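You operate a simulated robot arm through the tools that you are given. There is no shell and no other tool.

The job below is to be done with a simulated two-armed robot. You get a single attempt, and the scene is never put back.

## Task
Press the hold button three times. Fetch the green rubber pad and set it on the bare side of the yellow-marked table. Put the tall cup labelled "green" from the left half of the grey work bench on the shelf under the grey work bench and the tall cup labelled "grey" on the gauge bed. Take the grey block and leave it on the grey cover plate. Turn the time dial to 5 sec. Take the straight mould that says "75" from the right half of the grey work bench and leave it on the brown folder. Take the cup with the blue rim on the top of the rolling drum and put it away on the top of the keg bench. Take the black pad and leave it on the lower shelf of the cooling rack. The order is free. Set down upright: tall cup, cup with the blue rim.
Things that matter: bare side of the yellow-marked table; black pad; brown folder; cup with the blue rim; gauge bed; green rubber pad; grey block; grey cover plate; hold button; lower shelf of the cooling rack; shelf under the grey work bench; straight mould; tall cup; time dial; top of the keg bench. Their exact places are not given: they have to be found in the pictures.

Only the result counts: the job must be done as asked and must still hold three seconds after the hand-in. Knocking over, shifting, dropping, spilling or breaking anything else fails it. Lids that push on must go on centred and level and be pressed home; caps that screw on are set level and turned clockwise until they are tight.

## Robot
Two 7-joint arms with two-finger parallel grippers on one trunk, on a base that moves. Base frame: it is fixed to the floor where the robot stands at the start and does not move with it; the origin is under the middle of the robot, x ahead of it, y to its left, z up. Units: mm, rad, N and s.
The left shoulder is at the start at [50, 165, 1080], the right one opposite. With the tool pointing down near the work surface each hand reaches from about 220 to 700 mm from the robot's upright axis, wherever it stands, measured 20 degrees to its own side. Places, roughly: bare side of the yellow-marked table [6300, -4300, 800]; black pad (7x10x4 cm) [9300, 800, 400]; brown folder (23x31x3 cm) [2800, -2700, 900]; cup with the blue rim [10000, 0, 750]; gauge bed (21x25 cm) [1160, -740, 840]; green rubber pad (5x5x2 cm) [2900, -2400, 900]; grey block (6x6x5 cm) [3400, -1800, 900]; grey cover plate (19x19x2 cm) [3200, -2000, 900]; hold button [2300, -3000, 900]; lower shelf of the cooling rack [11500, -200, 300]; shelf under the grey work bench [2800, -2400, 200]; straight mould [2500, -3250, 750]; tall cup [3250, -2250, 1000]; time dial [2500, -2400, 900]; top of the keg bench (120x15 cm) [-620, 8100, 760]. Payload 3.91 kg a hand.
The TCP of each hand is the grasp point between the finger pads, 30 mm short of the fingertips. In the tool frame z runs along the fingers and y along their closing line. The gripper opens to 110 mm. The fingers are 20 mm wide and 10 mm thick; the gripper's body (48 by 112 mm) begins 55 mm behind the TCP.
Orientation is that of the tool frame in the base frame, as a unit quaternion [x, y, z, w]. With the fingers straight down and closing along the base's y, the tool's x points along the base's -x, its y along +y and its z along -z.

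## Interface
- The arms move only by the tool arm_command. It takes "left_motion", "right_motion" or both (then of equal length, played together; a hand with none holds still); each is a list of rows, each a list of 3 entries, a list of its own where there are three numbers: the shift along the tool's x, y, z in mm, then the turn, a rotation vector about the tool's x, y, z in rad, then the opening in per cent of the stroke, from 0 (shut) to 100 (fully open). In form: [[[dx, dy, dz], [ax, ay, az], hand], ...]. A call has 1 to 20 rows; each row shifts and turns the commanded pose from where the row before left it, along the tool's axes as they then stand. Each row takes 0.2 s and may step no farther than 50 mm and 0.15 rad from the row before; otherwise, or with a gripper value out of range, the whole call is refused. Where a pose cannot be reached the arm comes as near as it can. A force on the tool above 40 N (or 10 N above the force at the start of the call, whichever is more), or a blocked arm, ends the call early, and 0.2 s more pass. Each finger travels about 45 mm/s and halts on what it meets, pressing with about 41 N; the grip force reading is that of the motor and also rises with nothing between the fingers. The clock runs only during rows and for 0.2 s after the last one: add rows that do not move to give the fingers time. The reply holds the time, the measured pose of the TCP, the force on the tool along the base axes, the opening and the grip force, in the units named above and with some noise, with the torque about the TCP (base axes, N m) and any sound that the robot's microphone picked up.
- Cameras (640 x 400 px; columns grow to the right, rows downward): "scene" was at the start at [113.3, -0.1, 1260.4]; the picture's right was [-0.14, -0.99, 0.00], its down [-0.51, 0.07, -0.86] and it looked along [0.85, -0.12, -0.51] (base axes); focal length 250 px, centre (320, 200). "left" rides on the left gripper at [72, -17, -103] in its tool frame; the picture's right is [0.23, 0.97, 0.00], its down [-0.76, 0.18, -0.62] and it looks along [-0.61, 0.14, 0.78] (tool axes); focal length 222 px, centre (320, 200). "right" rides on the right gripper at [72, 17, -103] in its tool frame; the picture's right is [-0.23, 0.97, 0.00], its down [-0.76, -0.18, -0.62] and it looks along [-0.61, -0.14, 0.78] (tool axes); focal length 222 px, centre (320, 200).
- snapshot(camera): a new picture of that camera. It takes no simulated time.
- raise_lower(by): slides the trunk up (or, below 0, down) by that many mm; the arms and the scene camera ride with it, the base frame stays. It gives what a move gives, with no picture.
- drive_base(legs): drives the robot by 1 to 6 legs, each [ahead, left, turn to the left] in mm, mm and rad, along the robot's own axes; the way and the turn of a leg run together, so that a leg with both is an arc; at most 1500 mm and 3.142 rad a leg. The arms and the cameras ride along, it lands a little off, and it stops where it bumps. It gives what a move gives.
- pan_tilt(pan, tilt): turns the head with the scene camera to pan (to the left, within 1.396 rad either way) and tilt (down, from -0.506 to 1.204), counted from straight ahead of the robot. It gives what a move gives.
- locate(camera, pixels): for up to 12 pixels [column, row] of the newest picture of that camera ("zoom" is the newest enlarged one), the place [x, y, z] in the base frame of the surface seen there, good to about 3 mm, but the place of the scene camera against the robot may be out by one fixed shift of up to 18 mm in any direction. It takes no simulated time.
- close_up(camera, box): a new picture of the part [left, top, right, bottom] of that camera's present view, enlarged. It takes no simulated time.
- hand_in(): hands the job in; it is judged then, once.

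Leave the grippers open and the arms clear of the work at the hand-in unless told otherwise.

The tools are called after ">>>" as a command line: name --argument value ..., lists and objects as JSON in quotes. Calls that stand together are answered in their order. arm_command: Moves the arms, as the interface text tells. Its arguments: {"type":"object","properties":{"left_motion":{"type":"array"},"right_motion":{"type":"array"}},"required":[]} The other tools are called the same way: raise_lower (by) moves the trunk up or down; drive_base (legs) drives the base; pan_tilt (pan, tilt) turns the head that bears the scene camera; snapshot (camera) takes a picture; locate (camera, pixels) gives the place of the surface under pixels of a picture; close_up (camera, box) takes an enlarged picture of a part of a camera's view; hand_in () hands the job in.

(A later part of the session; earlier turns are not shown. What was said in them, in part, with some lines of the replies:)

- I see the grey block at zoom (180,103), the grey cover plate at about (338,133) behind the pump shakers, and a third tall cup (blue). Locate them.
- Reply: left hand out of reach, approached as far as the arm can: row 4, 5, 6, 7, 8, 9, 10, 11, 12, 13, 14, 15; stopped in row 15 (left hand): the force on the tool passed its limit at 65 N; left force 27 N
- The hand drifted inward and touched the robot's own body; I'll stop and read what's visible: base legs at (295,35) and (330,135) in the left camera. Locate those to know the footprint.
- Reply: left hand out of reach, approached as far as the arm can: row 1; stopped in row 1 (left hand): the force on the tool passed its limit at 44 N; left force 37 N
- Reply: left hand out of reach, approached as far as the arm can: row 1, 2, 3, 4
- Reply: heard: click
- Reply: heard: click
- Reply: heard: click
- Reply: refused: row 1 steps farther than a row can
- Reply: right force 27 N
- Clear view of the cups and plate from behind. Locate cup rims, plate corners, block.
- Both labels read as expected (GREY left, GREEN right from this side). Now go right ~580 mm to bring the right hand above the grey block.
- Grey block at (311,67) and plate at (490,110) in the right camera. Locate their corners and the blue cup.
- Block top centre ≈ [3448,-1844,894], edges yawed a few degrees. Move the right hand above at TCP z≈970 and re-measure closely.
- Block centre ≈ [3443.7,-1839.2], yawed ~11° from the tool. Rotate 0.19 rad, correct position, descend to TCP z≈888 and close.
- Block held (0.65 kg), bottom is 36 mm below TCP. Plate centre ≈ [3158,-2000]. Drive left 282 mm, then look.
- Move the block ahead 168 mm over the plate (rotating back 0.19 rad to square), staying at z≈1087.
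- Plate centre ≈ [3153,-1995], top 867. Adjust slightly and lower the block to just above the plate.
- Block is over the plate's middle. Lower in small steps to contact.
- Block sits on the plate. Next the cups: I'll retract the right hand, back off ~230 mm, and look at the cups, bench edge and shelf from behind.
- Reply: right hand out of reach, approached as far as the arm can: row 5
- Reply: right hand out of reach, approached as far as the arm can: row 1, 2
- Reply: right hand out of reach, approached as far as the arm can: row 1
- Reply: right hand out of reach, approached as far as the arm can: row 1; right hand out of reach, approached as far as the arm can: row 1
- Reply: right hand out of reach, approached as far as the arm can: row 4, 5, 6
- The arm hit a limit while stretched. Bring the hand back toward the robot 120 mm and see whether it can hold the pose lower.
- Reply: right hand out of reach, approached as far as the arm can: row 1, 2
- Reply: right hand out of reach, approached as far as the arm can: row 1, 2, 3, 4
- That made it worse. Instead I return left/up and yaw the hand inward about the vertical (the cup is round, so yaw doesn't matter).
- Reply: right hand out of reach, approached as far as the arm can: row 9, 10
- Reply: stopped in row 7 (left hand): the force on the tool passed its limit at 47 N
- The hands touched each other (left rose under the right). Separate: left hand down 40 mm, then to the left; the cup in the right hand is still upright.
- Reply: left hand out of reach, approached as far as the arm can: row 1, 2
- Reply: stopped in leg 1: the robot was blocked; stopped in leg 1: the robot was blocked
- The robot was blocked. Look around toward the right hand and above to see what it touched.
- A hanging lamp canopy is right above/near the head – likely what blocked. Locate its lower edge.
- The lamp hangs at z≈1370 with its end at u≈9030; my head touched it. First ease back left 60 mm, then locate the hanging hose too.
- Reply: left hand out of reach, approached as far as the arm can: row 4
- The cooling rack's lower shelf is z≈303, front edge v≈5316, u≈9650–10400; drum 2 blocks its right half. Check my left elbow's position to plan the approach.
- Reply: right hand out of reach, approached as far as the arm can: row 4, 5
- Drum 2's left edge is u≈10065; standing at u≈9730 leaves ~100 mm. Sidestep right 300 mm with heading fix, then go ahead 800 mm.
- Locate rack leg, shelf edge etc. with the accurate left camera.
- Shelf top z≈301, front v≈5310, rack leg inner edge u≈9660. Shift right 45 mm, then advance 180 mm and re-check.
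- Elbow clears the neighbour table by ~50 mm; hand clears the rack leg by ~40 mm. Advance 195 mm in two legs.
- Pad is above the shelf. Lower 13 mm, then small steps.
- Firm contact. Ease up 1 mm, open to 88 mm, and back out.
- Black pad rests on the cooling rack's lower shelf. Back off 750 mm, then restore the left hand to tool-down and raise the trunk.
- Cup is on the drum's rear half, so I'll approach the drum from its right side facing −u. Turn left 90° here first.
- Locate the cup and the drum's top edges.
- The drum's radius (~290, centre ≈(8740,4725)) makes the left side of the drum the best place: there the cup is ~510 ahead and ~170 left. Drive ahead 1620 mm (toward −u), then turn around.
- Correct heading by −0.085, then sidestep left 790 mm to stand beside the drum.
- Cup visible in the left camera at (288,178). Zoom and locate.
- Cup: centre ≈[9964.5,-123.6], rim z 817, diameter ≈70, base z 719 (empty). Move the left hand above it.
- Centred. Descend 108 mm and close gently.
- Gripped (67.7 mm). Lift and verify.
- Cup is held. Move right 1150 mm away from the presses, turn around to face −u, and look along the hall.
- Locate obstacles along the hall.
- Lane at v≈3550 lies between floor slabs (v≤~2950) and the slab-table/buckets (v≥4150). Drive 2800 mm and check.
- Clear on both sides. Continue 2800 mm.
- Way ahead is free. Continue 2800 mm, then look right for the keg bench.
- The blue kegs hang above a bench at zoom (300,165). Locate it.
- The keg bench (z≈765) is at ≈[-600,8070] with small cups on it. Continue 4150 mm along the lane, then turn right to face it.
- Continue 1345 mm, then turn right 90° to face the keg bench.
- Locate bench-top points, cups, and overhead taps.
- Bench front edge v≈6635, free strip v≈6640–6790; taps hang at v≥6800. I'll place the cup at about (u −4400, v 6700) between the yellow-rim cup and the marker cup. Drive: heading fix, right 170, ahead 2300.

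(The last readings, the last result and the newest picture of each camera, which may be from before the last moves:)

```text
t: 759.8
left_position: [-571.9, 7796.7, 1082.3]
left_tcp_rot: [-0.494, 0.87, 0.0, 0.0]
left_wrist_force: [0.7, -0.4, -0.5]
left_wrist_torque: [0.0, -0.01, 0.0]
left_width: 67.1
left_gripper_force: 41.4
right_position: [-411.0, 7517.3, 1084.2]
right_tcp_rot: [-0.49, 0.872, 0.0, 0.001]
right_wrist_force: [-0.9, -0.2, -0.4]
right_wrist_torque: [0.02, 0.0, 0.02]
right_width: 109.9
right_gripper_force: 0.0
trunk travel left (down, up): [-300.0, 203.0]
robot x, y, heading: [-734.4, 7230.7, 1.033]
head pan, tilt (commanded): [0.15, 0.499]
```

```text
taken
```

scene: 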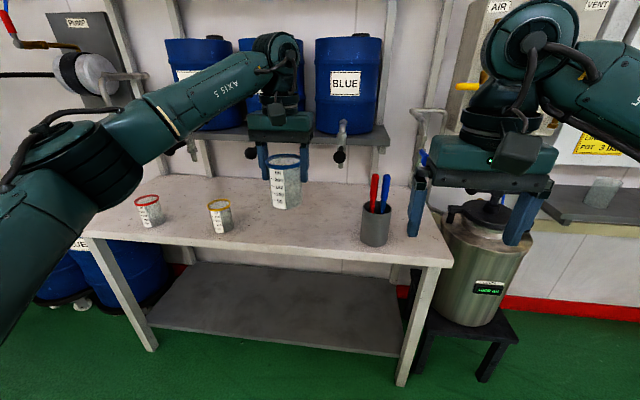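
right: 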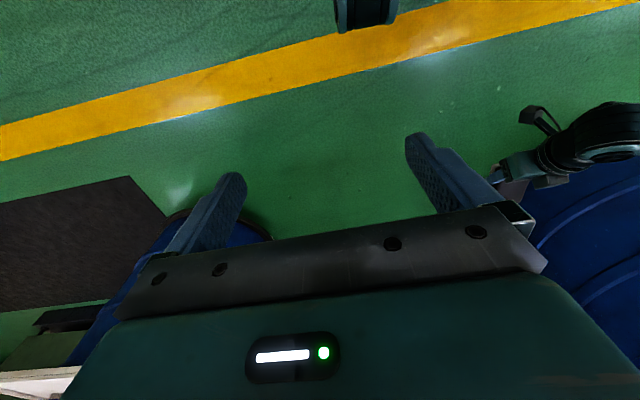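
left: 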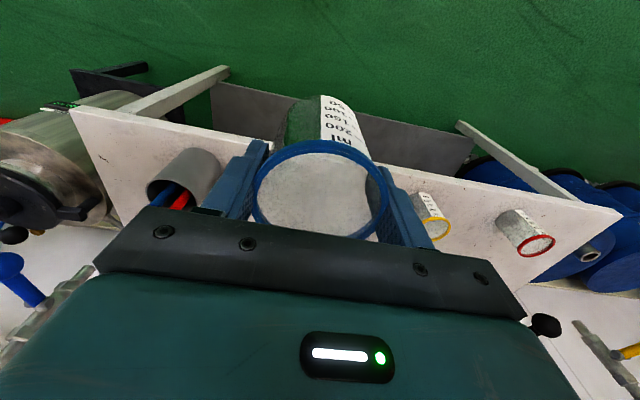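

Locate bench-top, edge, neighbour cups with the left camera.

>>> locate --camera "left" --pixels '[[460, 195], [400, 168], [480, 180], [160, 140], [150, 125], [432, 222], [525, 240], [190, 165], [560, 225], [130, 200], [550, 325], [70, 300]]'

>>> locate --camera "scene" --pixels '[[300, 235], [330, 260], [218, 215], [378, 230], [340, 150], [250, 150], [305, 200], [335, 220], [275, 125], [192, 150]]'

```text
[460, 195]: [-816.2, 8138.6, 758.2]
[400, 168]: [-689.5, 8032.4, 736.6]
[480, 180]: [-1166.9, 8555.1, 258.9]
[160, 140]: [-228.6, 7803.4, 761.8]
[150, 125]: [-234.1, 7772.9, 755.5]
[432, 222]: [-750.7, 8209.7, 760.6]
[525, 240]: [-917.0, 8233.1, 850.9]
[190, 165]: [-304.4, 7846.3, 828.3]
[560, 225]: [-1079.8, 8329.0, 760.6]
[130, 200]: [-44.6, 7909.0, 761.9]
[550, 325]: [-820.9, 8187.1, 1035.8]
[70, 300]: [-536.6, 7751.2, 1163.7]
```

```text
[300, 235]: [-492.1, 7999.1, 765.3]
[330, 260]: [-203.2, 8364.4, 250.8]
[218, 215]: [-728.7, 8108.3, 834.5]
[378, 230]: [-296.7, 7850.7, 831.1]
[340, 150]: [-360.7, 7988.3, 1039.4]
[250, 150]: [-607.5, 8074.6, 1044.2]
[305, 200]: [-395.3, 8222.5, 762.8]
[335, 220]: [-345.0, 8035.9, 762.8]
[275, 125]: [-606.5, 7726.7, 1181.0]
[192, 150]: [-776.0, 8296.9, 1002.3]
```

Tap handles (black balls) stick out to v≈6700 at u≈−4530 and −4275 (z≈1036); I'll go exactly between them (u≈−4402). Advance 120 mm with left 28 and heading fix.

>>> drive_base --legs '[[110, 28, 0.018]]'

>>> snapshot --camera "left"

>>> snapshot --camera "scene"

```text
t: 761.0
left_position: [-548.9, 7910.0, 1081.7]
left_tcp_rot: [-0.5, 0.866, 0.001, 0.0]
left_wrist_force: [1.0, -0.1, -0.5]
left_wrist_torque: [-0.06, 0.02, -0.02]
left_width: 67.4
left_gripper_force: 41.6
right_position: [-384.7, 7632.7, 1084.2]
right_tcp_rot: [-0.499, 0.866, 0.0, 0.002]
right_wrist_force: [0.7, 0.0, -1.5]
right_wrist_torque: [-0.02, 0.05, 0.01]
right_width: 110.0
right_gripper_force: 0.0
trunk travel left (down, up): [-300.0, 203.0]
robot x, y, heading: [-703.6, 7342.7, 1.042]
head pan, tilt (commanded): [0.15, 0.499]
```

```text
taken
```

left: 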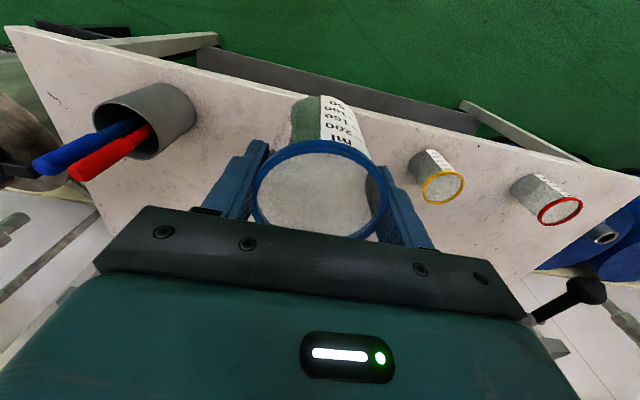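

```text
taken
```

scene: 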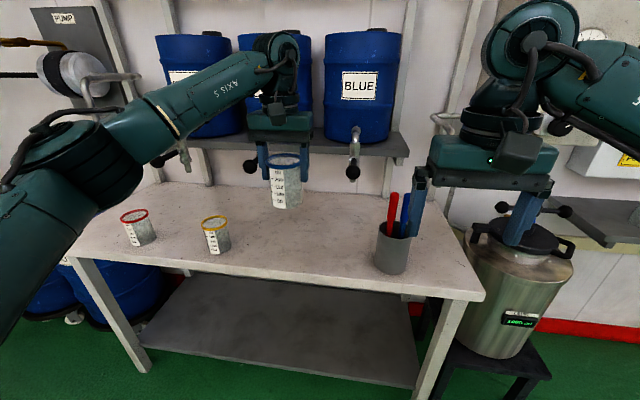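

TCP u≈−4404 is right. Before the last 99 mm, retract the right hand 160 mm (tank handles nearby), then drive ahead 98 mm.

>>> arm_command --right_motion '[[[40, 0, -10], [0, 0, 0], 100], [[40, 0, -10], [0, 0, 0], 100], [[40, 0, -10], [0, 0, 0], 100], [[40, 0, -10], [0, 0, 0], 100], [[0, 0, 0], [0, 0, 0], 100]]'

>>> drive_base --legs '[[98, 0, 0.004]]'

>>> snapshot --camera "left"

>>> snapshot --camera "scene"

```text
t: 762.2
left_position: [-550.0, 7909.9, 1081.5]
left_tcp_rot: [-0.501, 0.866, 0.0, 0.0]
left_wrist_force: [0.0, 0.0, -0.2]
left_wrist_torque: [0.02, 0.01, -0.03]
left_width: 67.5
left_gripper_force: 41.2
right_position: [-464.9, 7495.2, 1123.3]
right_tcp_rot: [-0.498, 0.867, -0.001, 0.002]
right_wrist_force: [-0.5, -0.1, 0.3]
right_wrist_torque: [-0.04, 0.0, -0.01]
right_width: 110.0
right_gripper_force: 0.0
trunk travel left (down, up): [-300.0, 203.0]
robot x, y, heading: [-698.8, 7339.4, 1.047]
head pan, tilt (commanded): [0.15, 0.499]
```

```text
t: 763.3
left_position: [-503.3, 7994.8, 1081.2]
left_tcp_rot: [-0.503, 0.864, 0.0, 0.0]
left_wrist_force: [0.2, 0.4, -0.4]
left_wrist_torque: [-0.06, 0.0, -0.01]
left_width: 67.3
left_gripper_force: 41.1
right_position: [-416.4, 7581.3, 1123.4]
right_tcp_rot: [-0.5, 0.866, -0.001, 0.001]
right_wrist_force: [0.0, 0.3, 0.0]
right_wrist_torque: [-0.04, 0.01, 0.0]
right_width: 110.1
right_gripper_force: 0.0
trunk travel left (down, up): [-300.0, 203.0]
robot x, y, heading: [-652.9, 7424.9, 1.048]
head pan, tilt (commanded): [0.15, 0.499]
```

```text
taken
```

left: 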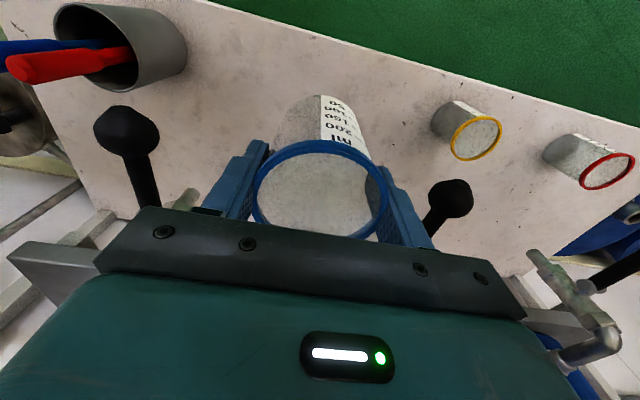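

```text
taken
```

scene: 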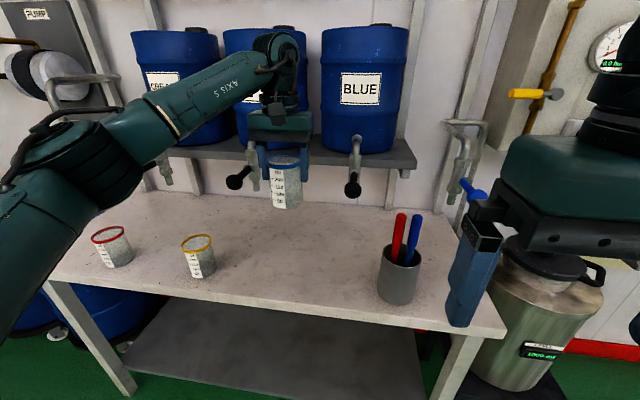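

Check the tap balls' distance to the hand: (125,130) and (450,200) in the left camera.

>>> locate --camera "left" --pixels '[[450, 198], [440, 225], [127, 130], [145, 185], [320, 120], [400, 130], [560, 300], [30, 260], [480, 130]]'

>>> locate --camera "scene" --pixels '[[235, 182], [250, 172], [353, 188], [355, 165], [285, 205], [300, 235]]'

```text
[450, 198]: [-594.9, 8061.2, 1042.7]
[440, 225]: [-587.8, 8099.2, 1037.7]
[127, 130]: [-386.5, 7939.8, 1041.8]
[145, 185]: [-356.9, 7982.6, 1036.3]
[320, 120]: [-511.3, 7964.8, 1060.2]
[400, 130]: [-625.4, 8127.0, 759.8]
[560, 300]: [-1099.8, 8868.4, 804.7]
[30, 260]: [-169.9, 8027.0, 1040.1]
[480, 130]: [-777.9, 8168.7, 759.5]
```

```text
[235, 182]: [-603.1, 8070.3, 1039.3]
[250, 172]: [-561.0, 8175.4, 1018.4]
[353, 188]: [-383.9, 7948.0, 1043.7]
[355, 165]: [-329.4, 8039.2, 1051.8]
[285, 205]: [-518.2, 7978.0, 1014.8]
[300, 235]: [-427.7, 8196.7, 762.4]
```

Locate my forearm relative to the tap balls to judge clearance when lowering.

>>> locate --camera "scene" --pixels '[[275, 60], [240, 80], [200, 100], [150, 130], [100, 150], [60, 180], [250, 110], [180, 140]]'

```text
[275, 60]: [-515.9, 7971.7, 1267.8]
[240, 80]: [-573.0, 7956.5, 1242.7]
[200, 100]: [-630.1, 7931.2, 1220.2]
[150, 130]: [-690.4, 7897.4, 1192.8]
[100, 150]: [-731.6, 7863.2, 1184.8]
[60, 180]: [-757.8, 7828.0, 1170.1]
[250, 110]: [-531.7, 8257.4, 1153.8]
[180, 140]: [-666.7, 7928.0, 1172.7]
```

Forearm runs well back from ball A (~37 mm margin). Shift the hand 15 mm right and 8 mm back for balance, then lower in stages.

>>> arm_command --left_motion '[[[8, -15, 0], [0, 0, 0], 55], [[0, 0, 40], [0, 0, 0], 55], [[0, 0, 40], [0, 0, 0], 55], [[0, 0, 20], [0, 0, 0], 55], [[0, 0, 0], [0, 0, 0], 55]]'

>>> snapshot --camera "scene"

>>> snapshot --camera "left"

```text
t: 764.5
left_position: [-495.2, 7982.6, 980.9]
left_tcp_rot: [-0.503, 0.864, 0.0, -0.001]
left_wrist_force: [0.6, -0.5, -0.2]
left_wrist_torque: [0.01, 0.04, 0.02]
left_width: 67.1
left_gripper_force: 41.1
right_position: [-415.7, 7581.0, 1124.9]
right_tcp_rot: [-0.5, 0.866, 0.0, 0.003]
right_wrist_force: [-0.3, -1.2, -0.2]
right_wrist_torque: [0.03, 0.05, -0.01]
right_width: 110.1
right_gripper_force: 0.2
trunk travel left (down, up): [-300.0, 203.0]
robot x, y, heading: [-652.1, 7423.2, 1.052]
head pan, tilt (commanded): [0.15, 0.499]
```

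```text
taken
```

scene: 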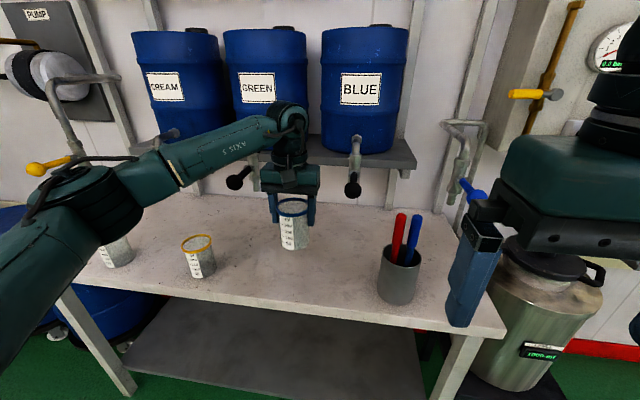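

```text
taken
```

left: 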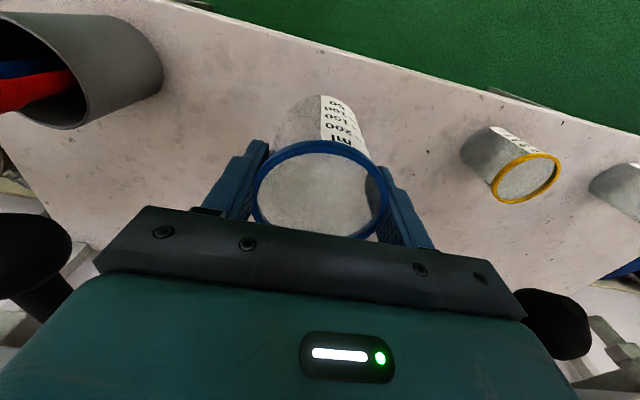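

>>> locate --camera "left" --pixels '[[560, 310], [540, 320], [35, 250], [60, 235], [520, 305], [110, 280]]'

>>> locate --camera "scene" --pixels '[[236, 182], [220, 150], [200, 160], [180, 165], [250, 135], [270, 120], [290, 105], [160, 165]]'

>>> close_up --camera "scene" --box '[180, 90, 400, 260]'

```text
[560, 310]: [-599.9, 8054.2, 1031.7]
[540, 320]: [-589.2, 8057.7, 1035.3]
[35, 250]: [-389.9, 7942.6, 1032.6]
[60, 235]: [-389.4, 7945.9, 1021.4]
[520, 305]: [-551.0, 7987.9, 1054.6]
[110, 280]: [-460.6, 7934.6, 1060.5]
```

```text
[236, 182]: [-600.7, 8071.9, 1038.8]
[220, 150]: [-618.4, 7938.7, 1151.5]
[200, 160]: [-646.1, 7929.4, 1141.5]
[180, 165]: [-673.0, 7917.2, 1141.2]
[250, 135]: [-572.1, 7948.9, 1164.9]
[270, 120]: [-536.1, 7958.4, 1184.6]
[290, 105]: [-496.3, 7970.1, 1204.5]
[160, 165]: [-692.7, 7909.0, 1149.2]
```

```text
2.35 times, centred on (290, 175) of scene
```

zoom: 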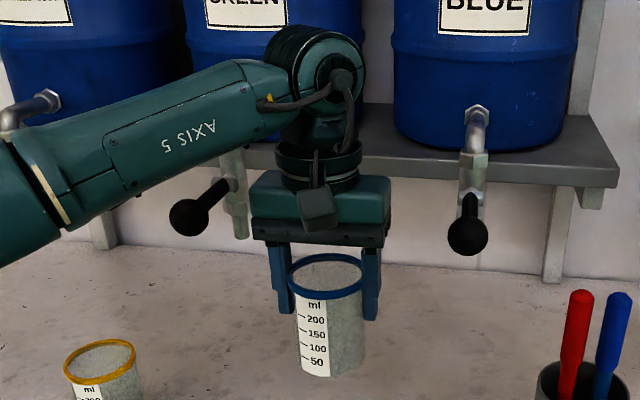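

Margins ≈45–50 mm at the gripper and ≈20+ mm at the forearm. Shift 8 mm more to the right and lower 60 mm, then re-check.

>>> arm_command --left_motion '[[[0, -8, 0], [0, 0, 0], 55], [[0, 0, 30], [0, 0, 0], 55], [[0, 0, 30], [0, 0, 0], 55], [[0, 0, 0], [0, 0, 0], 55]]'

>>> close_up --camera "scene" --box '[140, 90, 400, 280]'

>>> snapshot --camera "left"

```text
t: 765.5
left_position: [-487.3, 7976.6, 922.3]
left_tcp_rot: [-0.503, 0.864, 0.0, 0.0]
left_wrist_force: [-0.1, 0.4, -0.1]
left_wrist_torque: [-0.01, 0.01, -0.01]
left_width: 66.9
left_gripper_force: 40.4
right_position: [-416.8, 7582.5, 1123.6]
right_tcp_rot: [-0.5, 0.866, 0.0, 0.002]
right_wrist_force: [-0.1, -0.7, 0.1]
right_wrist_torque: [0.07, 0.0, 0.0]
right_width: 110.2
right_gripper_force: 0.1
trunk travel left (down, up): [-300.0, 203.0]
robot x, y, heading: [-656.0, 7426.0, 1.053]
head pan, tilt (commanded): [0.15, 0.499]
```

```text
2.11 times, centred on (270, 185) of scene
```

zoom: 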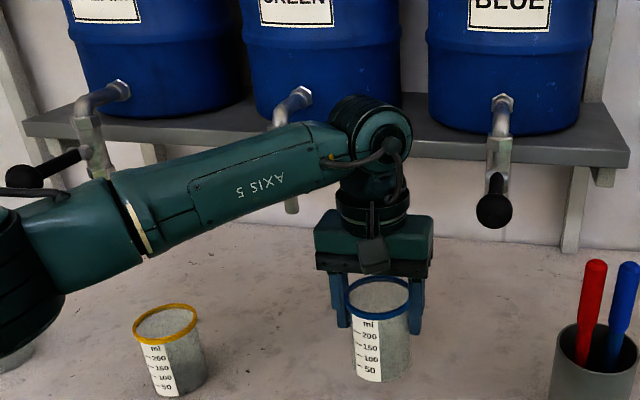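

```text
taken
```

left: 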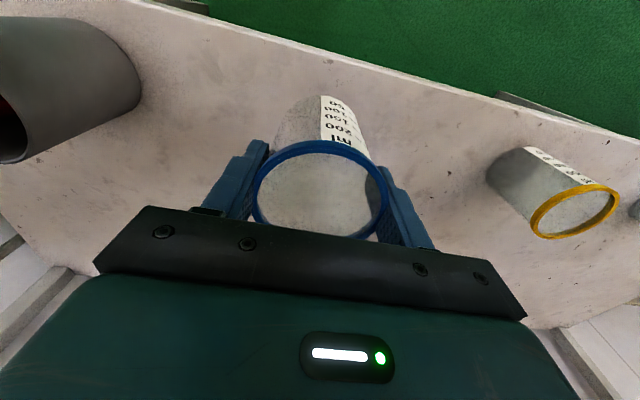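

>>> locate --camera "zoom" --pixels '[[310, 135], [280, 145], [250, 155], [270, 180], [240, 200], [210, 170], [300, 180], [160, 190], [290, 205]]'

```text
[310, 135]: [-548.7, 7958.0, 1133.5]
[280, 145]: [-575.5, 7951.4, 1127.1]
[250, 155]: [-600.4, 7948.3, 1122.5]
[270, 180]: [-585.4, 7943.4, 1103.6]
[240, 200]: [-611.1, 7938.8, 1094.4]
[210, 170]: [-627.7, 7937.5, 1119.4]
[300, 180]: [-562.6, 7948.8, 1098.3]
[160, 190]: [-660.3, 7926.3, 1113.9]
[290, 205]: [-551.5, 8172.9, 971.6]
```

Forearm would pass within a few mm of ball A at final height. Better: stand 140 mm further right so the forearm runs more straight back. Raise, back out 120 mm, shift base right and hand left, re-enter.

>>> arm_command --left_motion '[[[0, 0, -40], [0, 0, 0], 55], [[0, 0, -40], [0, 0, 0], 55], [[0, 0, -40], [0, 0, 0], 55], [[0, 0, -40], [0, 0, 0], 55], [[0, 0, 0], [0, 0, 0], 55]]'

>>> drive_base --legs '[[-140, 0, 0], [0, -140, 0]]'

>>> arm_command --left_motion '[[[0, 40, 0], [0, 0, 0], 55], [[0, 40, 0], [0, 0, 0], 55], [[0, 40, 0], [0, 0, 0], 55], [[0, 20, 0], [0, 0, 0], 55], [[0, 0, 0], [0, 0, 0], 55]]'

>>> snapshot --camera "scene"

```text
t: 766.7
left_position: [-487.7, 7976.2, 1083.7]
left_tcp_rot: [-0.503, 0.864, 0.0, 0.0]
left_wrist_force: [-1.1, 0.2, 0.5]
left_wrist_torque: [0.0, 0.01, 0.01]
left_width: 67.3
left_gripper_force: 41.6
right_position: [-417.7, 7582.0, 1123.4]
right_tcp_rot: [-0.5, 0.866, 0.0, 0.001]
right_wrist_force: [0.3, 0.3, -0.2]
right_wrist_torque: [-0.01, -0.01, 0.01]
right_width: 110.2
right_gripper_force: 0.1
trunk travel left (down, up): [-300.0, 203.0]
robot x, y, heading: [-655.5, 7423.9, 1.05]
head pan, tilt (commanded): [0.15, 0.499]
```

```text
t: 769.5
left_position: [-436.0, 7785.5, 1083.5]
left_tcp_rot: [-0.504, 0.864, 0.0, 0.0]
left_wrist_force: [-0.5, 0.6, 0.3]
left_wrist_torque: [0.01, 0.0, 0.0]
left_width: 67.5
left_gripper_force: 41.2
right_position: [-364.8, 7391.4, 1124.3]
right_tcp_rot: [-0.5, 0.866, 0.0, 0.003]
right_wrist_force: [0.1, 0.1, -0.7]
right_wrist_torque: [0.01, 0.01, 0.05]
right_width: 110.1
right_gripper_force: 0.1
trunk travel left (down, up): [-300.0, 203.0]
robot x, y, heading: [-603.2, 7233.8, 1.046]
head pan, tilt (commanded): [0.15, 0.499]
```

```text
t: 770.7
left_position: [-555.6, 7855.6, 1082.4]
left_tcp_rot: [-0.503, 0.864, 0.0, 0.0]
left_wrist_force: [0.0, -0.1, -1.0]
left_wrist_torque: [-0.02, -0.02, -0.02]
left_width: 67.1
left_gripper_force: 41.5
right_position: [-365.9, 7390.3, 1123.6]
right_tcp_rot: [-0.5, 0.866, -0.001, 0.002]
right_wrist_force: [0.1, -0.2, 0.0]
right_wrist_torque: [-0.03, 0.03, -0.01]
right_width: 110.2
right_gripper_force: 0.1
trunk travel left (down, up): [-300.0, 203.0]
robot x, y, heading: [-600.8, 7233.7, 1.048]
head pan, tilt (commanded): [0.15, 0.499]
```

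```text
taken
```

scene: 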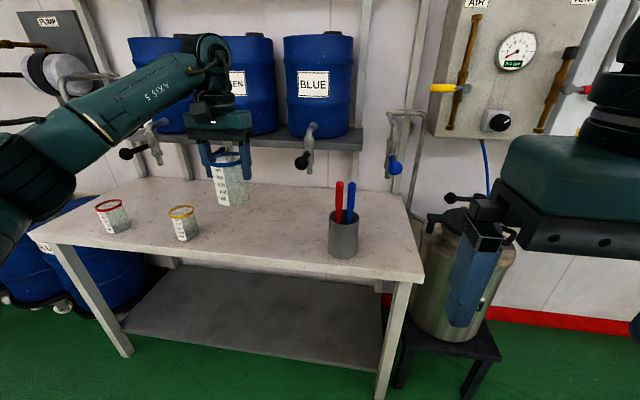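

TCP is now at left offset 269. Re-enter: ahead 138 mm, left 10.

>>> drive_base --legs '[[138, 10, 0.002]]'

>>> snapshot --camera "scene"

>>> locate --camera "scene" --pixels '[[200, 60], [175, 85], [150, 105], [120, 130], [90, 150], [215, 75], [160, 75]]'

```text
t: 772.1
left_position: [-494.0, 7980.6, 1080.4]
left_tcp_rot: [-0.502, 0.865, 0.0, 0.0]
left_wrist_force: [0.4, 0.6, 0.0]
left_wrist_torque: [-0.01, 0.04, -0.01]
left_width: 67.3
left_gripper_force: 41.6
right_position: [-306.1, 7514.2, 1122.8]
right_tcp_rot: [-0.498, 0.867, 0.0, 0.002]
right_wrist_force: [1.1, 0.6, 0.3]
right_wrist_torque: [-0.01, 0.02, -0.02]
right_width: 110.1
right_gripper_force: 0.2
trunk travel left (down, up): [-300.0, 203.0]
robot x, y, heading: [-540.7, 7358.5, 1.048]
head pan, tilt (commanded): [0.15, 0.499]
```

```text
taken
```

scene: 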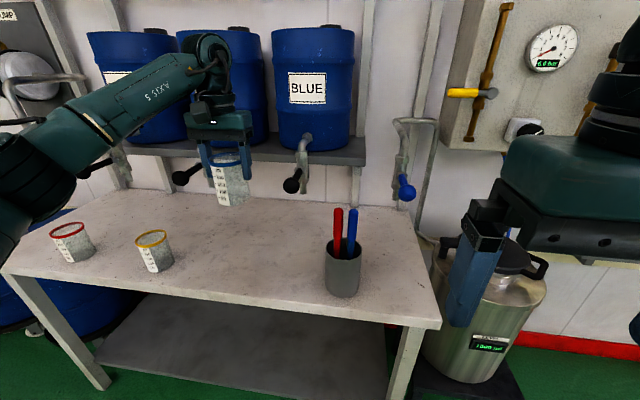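

```text
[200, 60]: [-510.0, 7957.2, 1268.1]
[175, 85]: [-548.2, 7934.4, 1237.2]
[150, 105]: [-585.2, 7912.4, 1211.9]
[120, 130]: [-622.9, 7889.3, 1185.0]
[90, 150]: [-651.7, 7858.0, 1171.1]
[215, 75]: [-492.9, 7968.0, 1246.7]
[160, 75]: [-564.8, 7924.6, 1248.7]
```

Forearm now runs well back (≈50 mm clear of ball A). Lower 200 mm in steps.

>>> arm_command --left_motion '[[[0, 0, 40], [0, 0, 0], 55], [[0, 0, 40], [0, 0, 0], 55], [[0, 0, 40], [0, 0, 0], 55], [[0, 0, 40], [0, 0, 0], 55], [[0, 0, 40], [0, 0, 0], 55], [[0, 0, 0], [0, 0, 0], 55]]'

>>> snapshot --camera "scene"

>>> snapshot --camera "left"

```text
t: 773.5
left_position: [-495.9, 7981.2, 881.1]
left_tcp_rot: [-0.502, 0.865, 0.002, 0.001]
left_wrist_force: [0.4, 0.5, -0.1]
left_wrist_torque: [0.0, -0.01, -0.01]
left_width: 67.2
left_gripper_force: 41.3
right_position: [-305.5, 7513.7, 1123.2]
right_tcp_rot: [-0.499, 0.867, 0.001, 0.002]
right_wrist_force: [-0.5, 0.1, 0.1]
right_wrist_torque: [0.0, 0.03, 0.02]
right_width: 109.9
right_gripper_force: 0.0
trunk travel left (down, up): [-300.0, 203.0]
robot x, y, heading: [-544.1, 7360.5, 1.052]
head pan, tilt (commanded): [0.15, 0.499]
```

```text
taken
```

scene: 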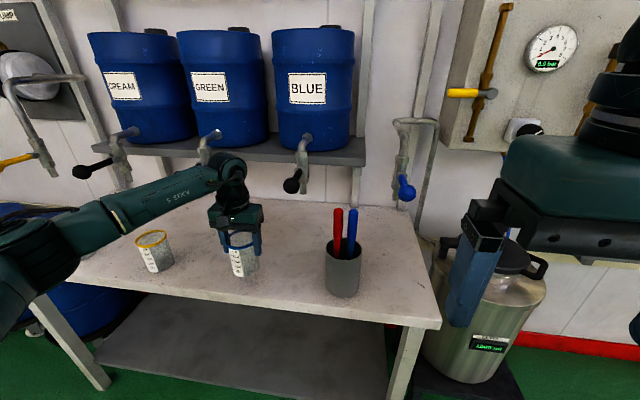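

```text
taken
```

left: 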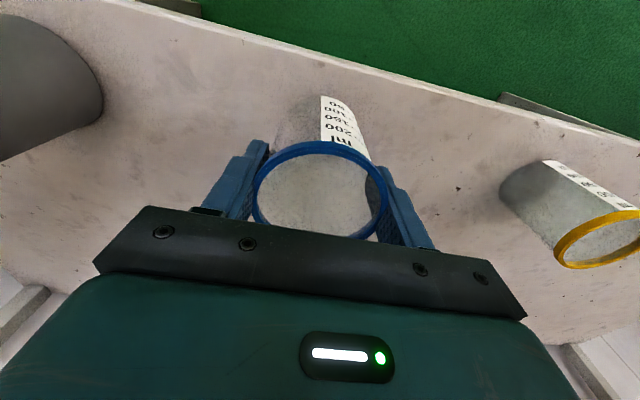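

>>> locate --camera "scene" --pixels '[[100, 220], [60, 240], [150, 205], [40, 260], [190, 195], [80, 250], [152, 242]]'

```text
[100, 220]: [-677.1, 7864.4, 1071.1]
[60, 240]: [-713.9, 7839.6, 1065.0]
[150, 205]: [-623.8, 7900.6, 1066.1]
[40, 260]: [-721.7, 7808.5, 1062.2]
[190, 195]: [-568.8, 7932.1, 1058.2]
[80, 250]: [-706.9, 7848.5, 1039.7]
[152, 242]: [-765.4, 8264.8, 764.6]
```

Arm is well above the other cups. Lower 30 mm, then small steps to contact.

>>> arm_command --left_motion '[[[0, 0, 15], [0, 0, 0], 55], [[0, 0, 12], [0, 0, 0], 55], [[0, 0, 4], [0, 0, 0], 55], [[0, 0, 0], [0, 0, 0], 55]]'

>>> arm_command --left_motion '[[[0, 0, 2], [0, 0, 0], 55], [[0, 0, 1.5], [0, 0, 0], 55], [[0, 0, 0], [0, 0, 0], 55]]'

```text
t: 774.5
left_position: [-494.5, 7978.7, 851.1]
left_tcp_rot: [-0.502, 0.865, 0.0, 0.0]
left_wrist_force: [0.5, -0.6, -1.0]
left_wrist_torque: [-0.01, 0.03, 0.0]
left_width: 67.4
left_gripper_force: 40.7
right_position: [-305.1, 7514.4, 1124.1]
right_tcp_rot: [-0.499, 0.866, 0.001, 0.003]
right_wrist_force: [0.2, -0.3, -0.3]
right_wrist_torque: [-0.02, 0.0, -0.01]
right_width: 109.9
right_gripper_force: 0.1
trunk travel left (down, up): [-300.0, 203.0]
robot x, y, heading: [-541.2, 7355.3, 1.051]
head pan, tilt (commanded): [0.15, 0.499]
```

```text
t: 775.3
left_position: [-494.2, 7981.0, 848.1]
left_tcp_rot: [-0.502, 0.865, 0.0, -0.001]
left_wrist_force: [0.0, -0.4, -0.4]
left_wrist_torque: [-0.02, 0.01, 0.02]
left_width: 67.4
left_gripper_force: 41.3
right_position: [-305.4, 7513.7, 1123.9]
right_tcp_rot: [-0.499, 0.867, -0.001, 0.002]
right_wrist_force: [-0.8, -0.6, -0.6]
right_wrist_torque: [0.0, 0.0, -0.01]
right_width: 110.2
right_gripper_force: 0.1
trunk travel left (down, up): [-300.0, 203.0]
robot x, y, heading: [-544.8, 7357.1, 1.046]
head pan, tilt (commanded): [0.15, 0.499]
```

>>> arm_command --left_motion '[[[0, 0, 1.5], [0, 0, 0], 55], [[0, 0, 1], [0, 0, 0], 55], [[0, 0, 0], [0, 0, 0], 55]]'

```text
t: 776.1
left_position: [-494.9, 7979.3, 844.5]
left_tcp_rot: [-0.502, 0.865, 0.001, 0.0]
left_wrist_force: [0.8, 0.2, 0.0]
left_wrist_torque: [0.02, -0.03, 0.04]
left_width: 67.3
left_gripper_force: 40.6
right_position: [-304.8, 7514.9, 1125.3]
right_tcp_rot: [-0.499, 0.866, 0.001, 0.003]
right_wrist_force: [0.4, -1.3, -0.5]
right_wrist_torque: [0.0, 0.03, 0.02]
right_width: 110.0
right_gripper_force: 0.0
trunk travel left (down, up): [-300.0, 203.0]
robot x, y, heading: [-539.9, 7361.3, 1.051]
head pan, tilt (commanded): [0.15, 0.499]
```

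>>> arm_command --left_motion '[[[0, 0, 1], [0, 0, 0], 55], [[0, 0, 1], [0, 0, 0], 55], [[0, 0, 0], [0, 0, 0], 55]]'

```text
t: 776.9
left_position: [-493.4, 7978.5, 843.2]
left_tcp_rot: [-0.502, 0.865, 0.001, 0.001]
left_wrist_force: [0.2, -0.7, 0.3]
left_wrist_torque: [0.01, 0.0, 0.0]
left_width: 67.3
left_gripper_force: 40.7
right_position: [-304.5, 7514.8, 1123.2]
right_tcp_rot: [-0.499, 0.866, 0.0, 0.003]
right_wrist_force: [0.4, -0.6, 0.0]
right_wrist_torque: [-0.02, 0.0, 0.0]
right_width: 110.4
right_gripper_force: 0.0
trunk travel left (down, up): [-300.0, 203.0]
robot x, y, heading: [-543.5, 7359.9, 1.05]
head pan, tilt (commanded): [0.15, 0.499]
```

>>> arm_command --left_motion '[[[0, 0, 1], [0, 0, 0], 55], [[0, 0, 0], [0, 0, 0], 55]]'

>>> close_up --camera "scene" --box '[180, 180, 300, 300]'

```text
t: 777.5
left_position: [-493.7, 7979.3, 841.5]
left_tcp_rot: [-0.502, 0.865, 0.0, 0.0]
left_wrist_force: [0.4, -1.0, 0.1]
left_wrist_torque: [-0.01, -0.01, 0.01]
left_width: 67.2
left_gripper_force: 41.1
right_position: [-304.9, 7513.8, 1123.9]
right_tcp_rot: [-0.499, 0.867, 0.0, 0.002]
right_wrist_force: [0.2, -0.9, -0.5]
right_wrist_torque: [0.0, 0.02, 0.01]
right_width: 109.8
right_gripper_force: 0.1
trunk travel left (down, up): [-300.0, 203.0]
robot x, y, heading: [-538.8, 7356.9, 1.045]
head pan, tilt (commanded): [0.15, 0.499]
```

```text
3.33 times, centred on (240, 240) of scene
```

zoom: 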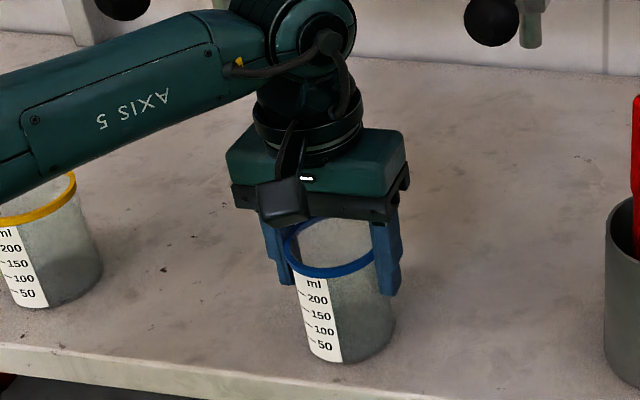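

>>> arm_command --left_motion '[[[0, 0, 1], [0, 0, 0], 55], [[0, 0, 1], [0, 0, 0], 55], [[0, 0, 0], [0, 0, 0], 55]]'

```text
t: 778.3
left_position: [-494.2, 7979.6, 841.1]
left_tcp_rot: [-0.502, 0.865, 0.0, 0.0]
left_wrist_force: [-1.3, -1.7, 5.6]
left_wrist_torque: [-0.23, 0.16, -0.06]
left_width: 67.0
left_gripper_force: 41.1
right_position: [-305.9, 7513.7, 1123.9]
right_tcp_rot: [-0.5, 0.866, 0.001, 0.003]
right_wrist_force: [-1.1, 0.1, 0.0]
right_wrist_torque: [-0.02, 0.0, 0.01]
right_width: 109.9
right_gripper_force: 0.0
trunk travel left (down, up): [-300.0, 203.0]
robot x, y, heading: [-540.3, 7360.9, 1.053]
head pan, tilt (commanded): [0.15, 0.499]
```

Contact (5.6 N). Ease 0.7 mm, open slowly, lift straight up.

>>> arm_command --left_motion '[[[0, 0, -0.7], [0, 0, 0], 55], [[0, 0, 0], [0, 0, 0], 64], [[0, 0, 0], [0, 0, 0], 72], [[0, 0, 0], [0, 0, 0], 82], [[0, 0, 0], [0, 0, 0], 95], [[0, 0, 0], [0, 0, 0], 100], [[0, 0, -15], [0, 0, 0], 100], [[0, 0, -30], [0, 0, 0], 100], [[0, 0, -40], [0, 0, 0], 100], [[0, 0, -40], [0, 0, 0], 100], [[0, 0, -40], [0, 0, 0], 100], [[0, 0, -40], [0, 0, 0], 100], [[0, 0, 0], [0, 0, 0], 100]]'

>>> snapshot --camera "scene"

>>> close_up --camera "scene" --box '[100, 130, 400, 330]'

```text
t: 781.1
left_position: [-494.0, 7977.2, 1045.9]
left_tcp_rot: [-0.502, 0.865, 0.0, 0.0]
left_wrist_force: [0.2, -1.2, -0.2]
left_wrist_torque: [0.03, 0.0, -0.02]
left_width: 109.9
left_gripper_force: 0.0
right_position: [-304.9, 7514.8, 1124.1]
right_tcp_rot: [-0.5, 0.866, 0.0, 0.003]
right_wrist_force: [-0.9, -0.8, -0.2]
right_wrist_torque: [-0.01, -0.02, -0.05]
right_width: 110.0
right_gripper_force: 0.0
trunk travel left (down, up): [-300.0, 203.0]
robot x, y, heading: [-539.4, 7359.4, 1.048]
head pan, tilt (commanded): [0.15, 0.499]
```

```text
taken
```

scene: 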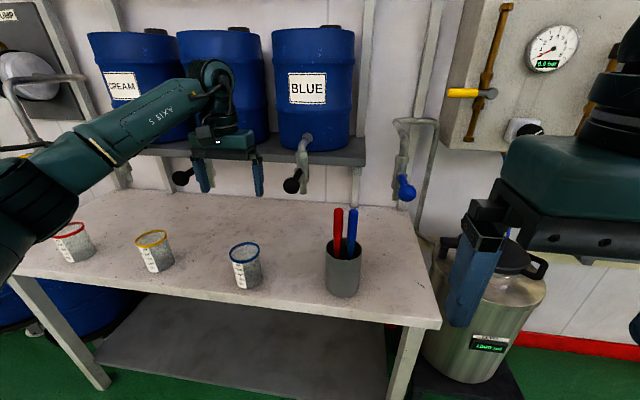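

```text
2.00 times, centred on (250, 230) of scene
```

zoom: 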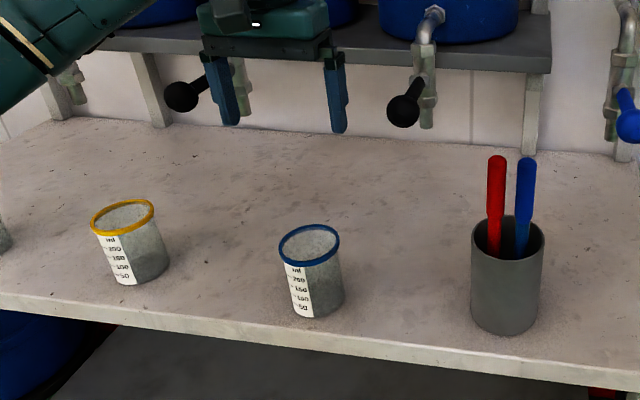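

The cup stands upright. It's ~20 mm closer to the front edge than the other cups; I'd like it a bit deeper for safety. Check its exact position with the left camera.

>>> snapshot --camera "left"

>>> close_up --camera "left" --box '[250, 40, 410, 160]'

```text
taken
```

left: 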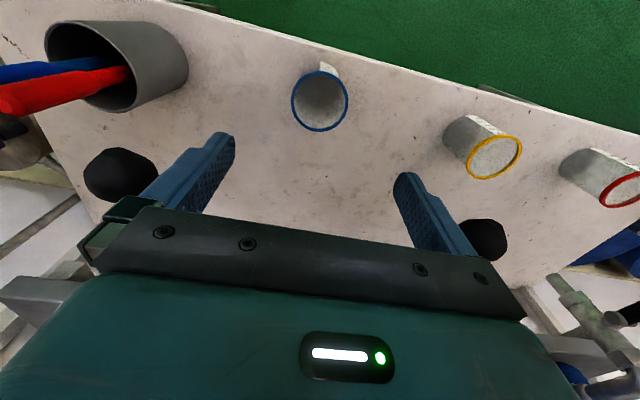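

```text
3.33 times, centred on (330, 100) of left
```

zoom: 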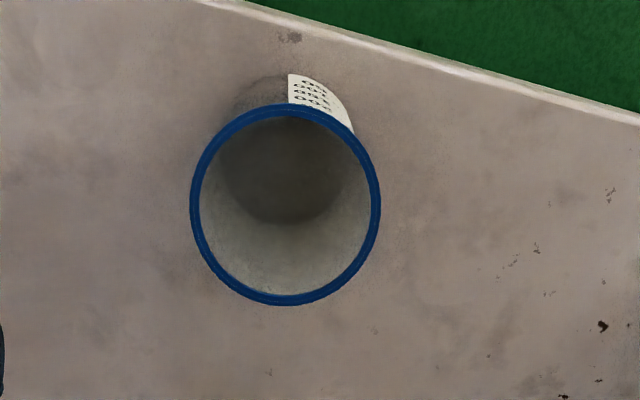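

>>> locate --camera "zoom" --pixels '[[195, 200], [377, 205], [285, 107], [288, 300], [280, 70], [400, 40], [500, 75], [600, 105]]'

>>> locate --camera "left" --pixels '[[493, 178], [493, 140], [618, 205], [118, 50], [485, 240], [110, 175], [400, 60], [470, 85]]'

```text
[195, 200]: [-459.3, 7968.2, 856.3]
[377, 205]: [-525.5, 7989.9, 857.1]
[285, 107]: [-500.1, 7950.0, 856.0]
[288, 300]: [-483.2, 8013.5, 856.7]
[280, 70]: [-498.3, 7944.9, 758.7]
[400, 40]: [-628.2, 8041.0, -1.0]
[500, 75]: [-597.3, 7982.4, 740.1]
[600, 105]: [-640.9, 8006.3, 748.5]
```

```text
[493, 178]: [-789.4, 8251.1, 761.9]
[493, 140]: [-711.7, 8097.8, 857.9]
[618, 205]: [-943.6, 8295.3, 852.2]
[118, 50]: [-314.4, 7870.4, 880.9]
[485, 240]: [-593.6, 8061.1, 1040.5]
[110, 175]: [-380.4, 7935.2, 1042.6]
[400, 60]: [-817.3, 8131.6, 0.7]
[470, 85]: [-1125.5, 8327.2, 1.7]
```

Cup centre v≈6683 (19 mm of margin to the front edge); others are at v≈6709. I'll regrasp and move it 25 mm deeper. Lower over it again and close.

>>> arm_command --left_motion '[[[-4, 0, 30], [0, 0, 0], 100], [[0, 0, 40], [0, 0, 0], 100], [[0, 0, 40], [0, 0, 0], 100], [[0, 0, 40], [0, 0, 0], 100], [[0, 0, 35], [0, 0, 0], 100], [[0, 0, 14], [0, 0, 0], 100], [[0, 0, 0], [0, 0, 0], 100], [[0, 0, 0], [0, 0, 0], 85], [[0, 0, 0], [0, 0, 0], 75], [[0, 0, 0], [0, 0, 0], 65], [[0, 0, 0], [0, 0, 0], 58], [[0, 0, 0], [0, 0, 0], 55], [[0, 0, 0], [0, 0, 0], 55]]'

>>> snapshot --camera "left"

```text
t: 783.9
left_position: [-491.5, 7980.9, 846.6]
left_tcp_rot: [-0.503, 0.864, 0.0, 0.001]
left_wrist_force: [0.8, -0.4, 0.5]
left_wrist_torque: [0.0, -0.02, 0.0]
left_width: 67.4
left_gripper_force: 40.6
right_position: [-305.3, 7513.6, 1123.3]
right_tcp_rot: [-0.499, 0.867, 0.001, 0.002]
right_wrist_force: [-0.7, -0.5, 1.2]
right_wrist_torque: [-0.01, 0.01, -0.02]
right_width: 110.0
right_gripper_force: 0.2
trunk travel left (down, up): [-300.0, 203.0]
robot x, y, heading: [-544.3, 7359.3, 1.046]
head pan, tilt (commanded): [0.15, 0.499]
```

```text
taken
```

left: 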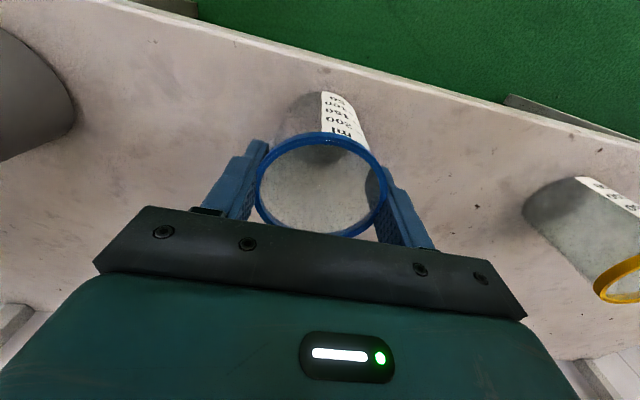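

Gripped again. Lift 8 mm, move 25 mm deeper, and check.

>>> arm_command --left_motion '[[[0, 0, -4], [0, 0, 0], 55], [[0, 0, -5], [0, 0, 0], 55], [[-8, 0, 0], [0, 0, 0], 55], [[-9, 0, 0], [0, 0, 0], 55], [[-8, 0, 0], [0, 0, 0], 55], [[0, 0, 0], [0, 0, 0], 55]]'

>>> close_up --camera "scene" --box '[140, 120, 360, 310]'

```text
t: 785.3
left_position: [-480.4, 8004.7, 854.9]
left_tcp_rot: [-0.502, 0.865, 0.0, 0.0]
left_wrist_force: [-1.1, 0.1, -1.1]
left_wrist_torque: [-0.01, -0.01, 0.0]
left_width: 67.4
left_gripper_force: 41.3
right_position: [-305.3, 7514.9, 1122.5]
right_tcp_rot: [-0.499, 0.867, 0.001, 0.003]
right_wrist_force: [0.0, 0.7, 0.6]
right_wrist_torque: [0.02, -0.01, -0.01]
right_width: 110.1
right_gripper_force: 0.1
trunk travel left (down, up): [-300.0, 203.0]
robot x, y, heading: [-542.3, 7359.4, 1.054]
head pan, tilt (commanded): [0.15, 0.499]
```

```text
2.11 times, centred on (250, 215) of scene
```

zoom: 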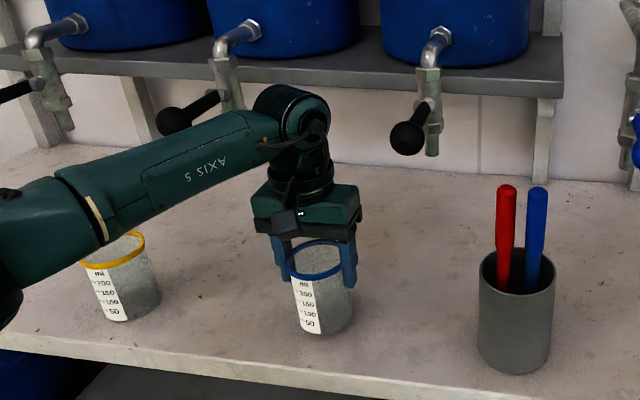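

Clear of the tap balls. Lower back to the bench in small steps.

>>> arm_command --left_motion '[[[0, 0, 4], [0, 0, 0], 55], [[0, 0, 2.5], [0, 0, 0], 55], [[0, 0, 0], [0, 0, 0], 55]]'

>>> arm_command --left_motion '[[[0, 0, 1], [0, 0, 0], 55], [[0, 0, 0.8], [0, 0, 0], 55], [[0, 0, 0], [0, 0, 0], 55]]'

```text
t: 786.1
left_position: [-480.5, 8004.0, 847.5]
left_tcp_rot: [-0.502, 0.865, -0.001, 0.0]
left_wrist_force: [0.9, -0.7, 0.9]
left_wrist_torque: [-0.01, 0.0, -0.03]
left_width: 67.1
left_gripper_force: 41.5
right_position: [-305.6, 7513.2, 1122.7]
right_tcp_rot: [-0.499, 0.867, 0.0, 0.003]
right_wrist_force: [-0.6, -0.5, -0.6]
right_wrist_torque: [-0.01, 0.0, -0.01]
right_width: 109.9
right_gripper_force: 0.2
trunk travel left (down, up): [-300.0, 203.0]
robot x, y, heading: [-542.3, 7359.5, 1.049]
head pan, tilt (commanded): [0.15, 0.499]
```

```text
t: 786.9
left_position: [-478.5, 8003.3, 846.6]
left_tcp_rot: [-0.503, 0.864, 0.001, 0.0]
left_wrist_force: [0.9, 0.5, -0.8]
left_wrist_torque: [-0.04, 0.01, -0.03]
left_width: 67.5
left_gripper_force: 41.3
right_position: [-304.9, 7514.2, 1122.7]
right_tcp_rot: [-0.499, 0.867, 0.0, 0.003]
right_wrist_force: [-0.3, 0.2, 0.4]
right_wrist_torque: [0.01, -0.01, 0.02]
right_width: 109.7
right_gripper_force: 0.1
trunk travel left (down, up): [-300.0, 203.0]
robot x, y, heading: [-538.0, 7360.7, 1.049]
head pan, tilt (commanded): [0.15, 0.499]
```

>>> arm_command --left_motion '[[[0, 0, 0.8], [0, 0, 0], 55], [[0, 0, 0.7], [0, 0, 0], 55], [[0, 0, 0], [0, 0, 0], 55]]'

```text
t: 787.7
left_position: [-479.2, 8003.9, 845.7]
left_tcp_rot: [-0.502, 0.865, 0.001, 0.001]
left_wrist_force: [0.1, -0.4, 2.8]
left_wrist_torque: [0.0, 0.0, -0.01]
left_width: 67.3
left_gripper_force: 40.7
right_position: [-305.0, 7512.7, 1123.8]
right_tcp_rot: [-0.499, 0.867, 0.001, 0.003]
right_wrist_force: [-0.3, 0.2, 0.7]
right_wrist_torque: [0.02, -0.03, 0.0]
right_width: 110.2
right_gripper_force: 0.0
trunk travel left (down, up): [-300.0, 203.0]
robot x, y, heading: [-545.7, 7356.5, 1.05]
head pan, tilt (commanded): [0.15, 0.499]
```

Contact. Open slowly and lift straight up, then look.

>>> arm_command --left_motion '[[[0, 0, -0.4], [0, 0, 0], 55], [[0, 0, 0], [0, 0, 0], 64], [[0, 0, 0], [0, 0, 0], 72], [[0, 0, 0], [0, 0, 0], 82], [[0, 0, 0], [0, 0, 0], 95], [[0, 0, 0], [0, 0, 0], 100], [[0, 0, -15], [0, 0, 0], 100], [[0, 0, -30], [0, 0, 0], 100], [[0, 0, -40], [0, 0, 0], 100], [[0, 0, -40], [0, 0, 0], 100], [[0, 0, -40], [0, 0, 0], 100], [[0, 0, -40], [0, 0, 0], 100], [[0, 0, 0], [0, 0, 0], 100]]'

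>>> snapshot --camera "left"

>>> close_up --camera "scene" --box '[100, 130, 400, 330]'

```text
t: 790.5
left_position: [-481.0, 8004.5, 1052.5]
left_tcp_rot: [-0.502, 0.865, 0.0, 0.0]
left_wrist_force: [0.2, -0.7, -0.8]
left_wrist_torque: [0.01, 0.0, 0.03]
left_width: 110.2
left_gripper_force: 0.0
right_position: [-306.0, 7514.2, 1122.9]
right_tcp_rot: [-0.499, 0.866, 0.001, 0.003]
right_wrist_force: [-0.1, -0.3, 0.0]
right_wrist_torque: [-0.02, 0.02, -0.02]
right_width: 109.8
right_gripper_force: 0.1
trunk travel left (down, up): [-300.0, 203.0]
robot x, y, heading: [-545.5, 7362.3, 1.05]
head pan, tilt (commanded): [0.15, 0.499]
```

```text
taken
```

left: 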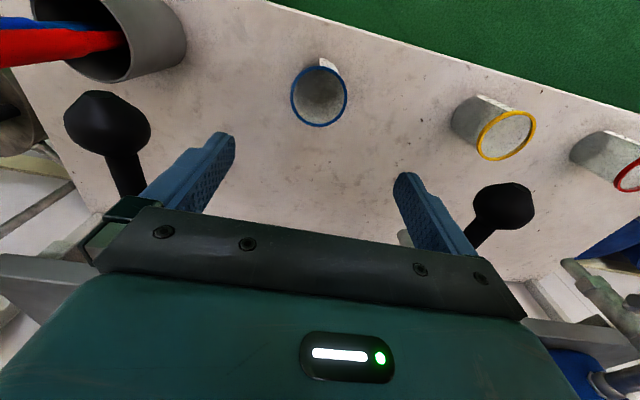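

```text
2.00 times, centred on (250, 230) of scene
```

zoom: 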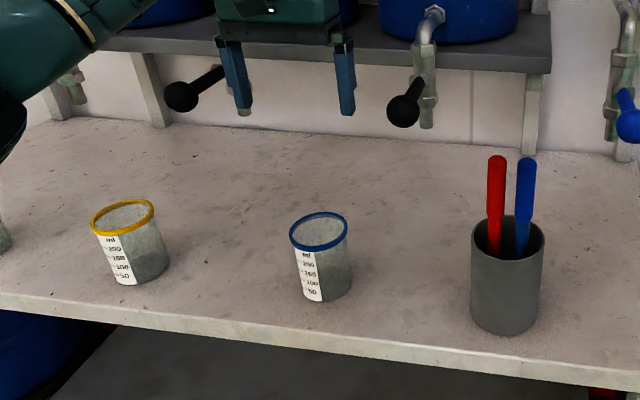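

The cup stands upright at the desired place. Back away 600 mm so the arms are clear.

>>> drive_base --legs '[[-300, 0, 0], [-400, 0, 0]]'

>>> pan_tilt --pan 0.1 --tilt 0.35

>>> snapshot --camera "scene"

>>> close_up --camera "scene" --box '[140, 130, 420, 280]'

```text
t: 794.6
left_position: [-827.6, 7398.6, 1051.9]
left_tcp_rot: [-0.502, 0.865, 0.0, 0.001]
left_wrist_force: [0.9, 0.3, 0.6]
left_wrist_torque: [0.0, 0.03, -0.03]
left_width: 110.0
left_gripper_force: 0.1
right_position: [-654.9, 6909.0, 1124.6]
right_tcp_rot: [-0.499, 0.867, 0.0, 0.003]
right_wrist_force: [-0.4, 0.7, 0.2]
right_wrist_torque: [0.01, 0.02, -0.01]
right_width: 109.9
right_gripper_force: 0.0
trunk travel left (down, up): [-300.0, 203.0]
robot x, y, heading: [-891.0, 6753.5, 1.051]
head pan, tilt (commanded): [0.15, 0.499]
```

```text
t: 795.3
left_position: [-827.4, 7398.2, 1051.2]
left_tcp_rot: [-0.502, 0.865, 0.0, 0.001]
left_wrist_force: [-0.8, 0.5, 0.3]
left_wrist_torque: [0.0, 0.01, -0.03]
left_width: 110.1
left_gripper_force: 0.0
right_position: [-655.6, 6908.2, 1122.7]
right_tcp_rot: [-0.498, 0.867, 0.001, 0.003]
right_wrist_force: [-0.6, -0.4, -0.2]
right_wrist_torque: [-0.03, 0.0, -0.03]
right_width: 109.9
right_gripper_force: 0.0
trunk travel left (down, up): [-300.0, 203.0]
robot x, y, heading: [-894.8, 6749.2, 1.047]
head pan, tilt (commanded): [0.099, 0.351]
```

```text
taken
```

scene: 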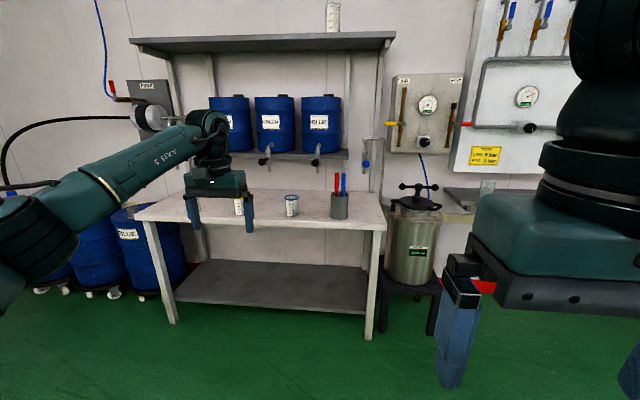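

```text
2.29 times, centred on (280, 205) of scene
```

zoom: 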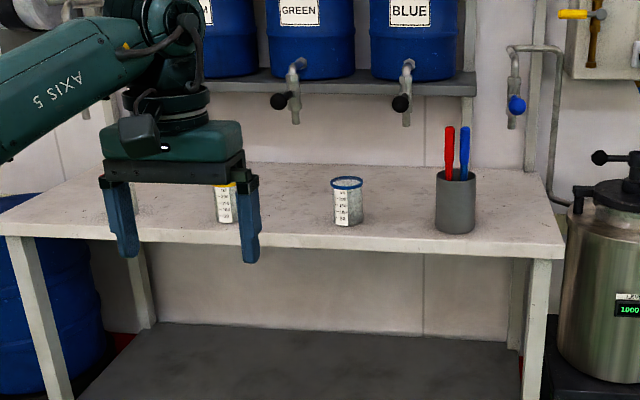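

The blue-rimmed cup stands upright on the keg bench, both grippers are open and the arms are clear of the work. I set down and checked every other item as I went:

- **Hold button:** pressed three times, with three clicks heard.
- **Time dial:** turned to 5 sec.
- **Straight mould 75:** on the brown folder.
- **Grey block:** on the grey cover plate.
- **Green cup:** on the shelf under the grey work bench.
- **Grey cup:** on the gauge bed.
- **Green rubber pad:** on the bare side of the yellow-marked table.
- **Black pad:** on the cooling rack's lower shelf.

I'm handing in now.

>>> hand_in

```text
The job is handed in.
```

I did every item on the list and handed the job in. I don't have the judging result.

- **Hold button:** pressed three times on the grey bench panel, with three clicks heard. One extra touch in between was too shallow to click, so I did not count it.
- **Time dial:** set to 5 sec. The pointer lined up with the 5 after I let go.
- **Straight mould "75":** on the brown folder, near its centre.
- **Grey block:** on the grey cover plate.
- **Tall cup "green":** upright on the shelf under the grey work bench. I put it back on the bench once to grip it from above before moving it to the shelf.
- **Tall cup "grey":** upright on the gauge bed.
- **Green rubber pad:** on the bare side of the yellow-marked table, near the middle of the strip.
- **Black pad:** on the lower shelf of the cooling rack, towards its left end.
- **Cup with the blue rim:** upright on top of the keg bench, between the yellow-rimmed cup and the marker holder.

**Contacts:** on the way to the yellow-marked table the robot was stopped once, most likely by its head touching a hanging lamp. Its hands also touched each other once and its own body once. I saw nothing knocked over, dropped or spilled. I did not go back at the end to re-check the earlier placements.
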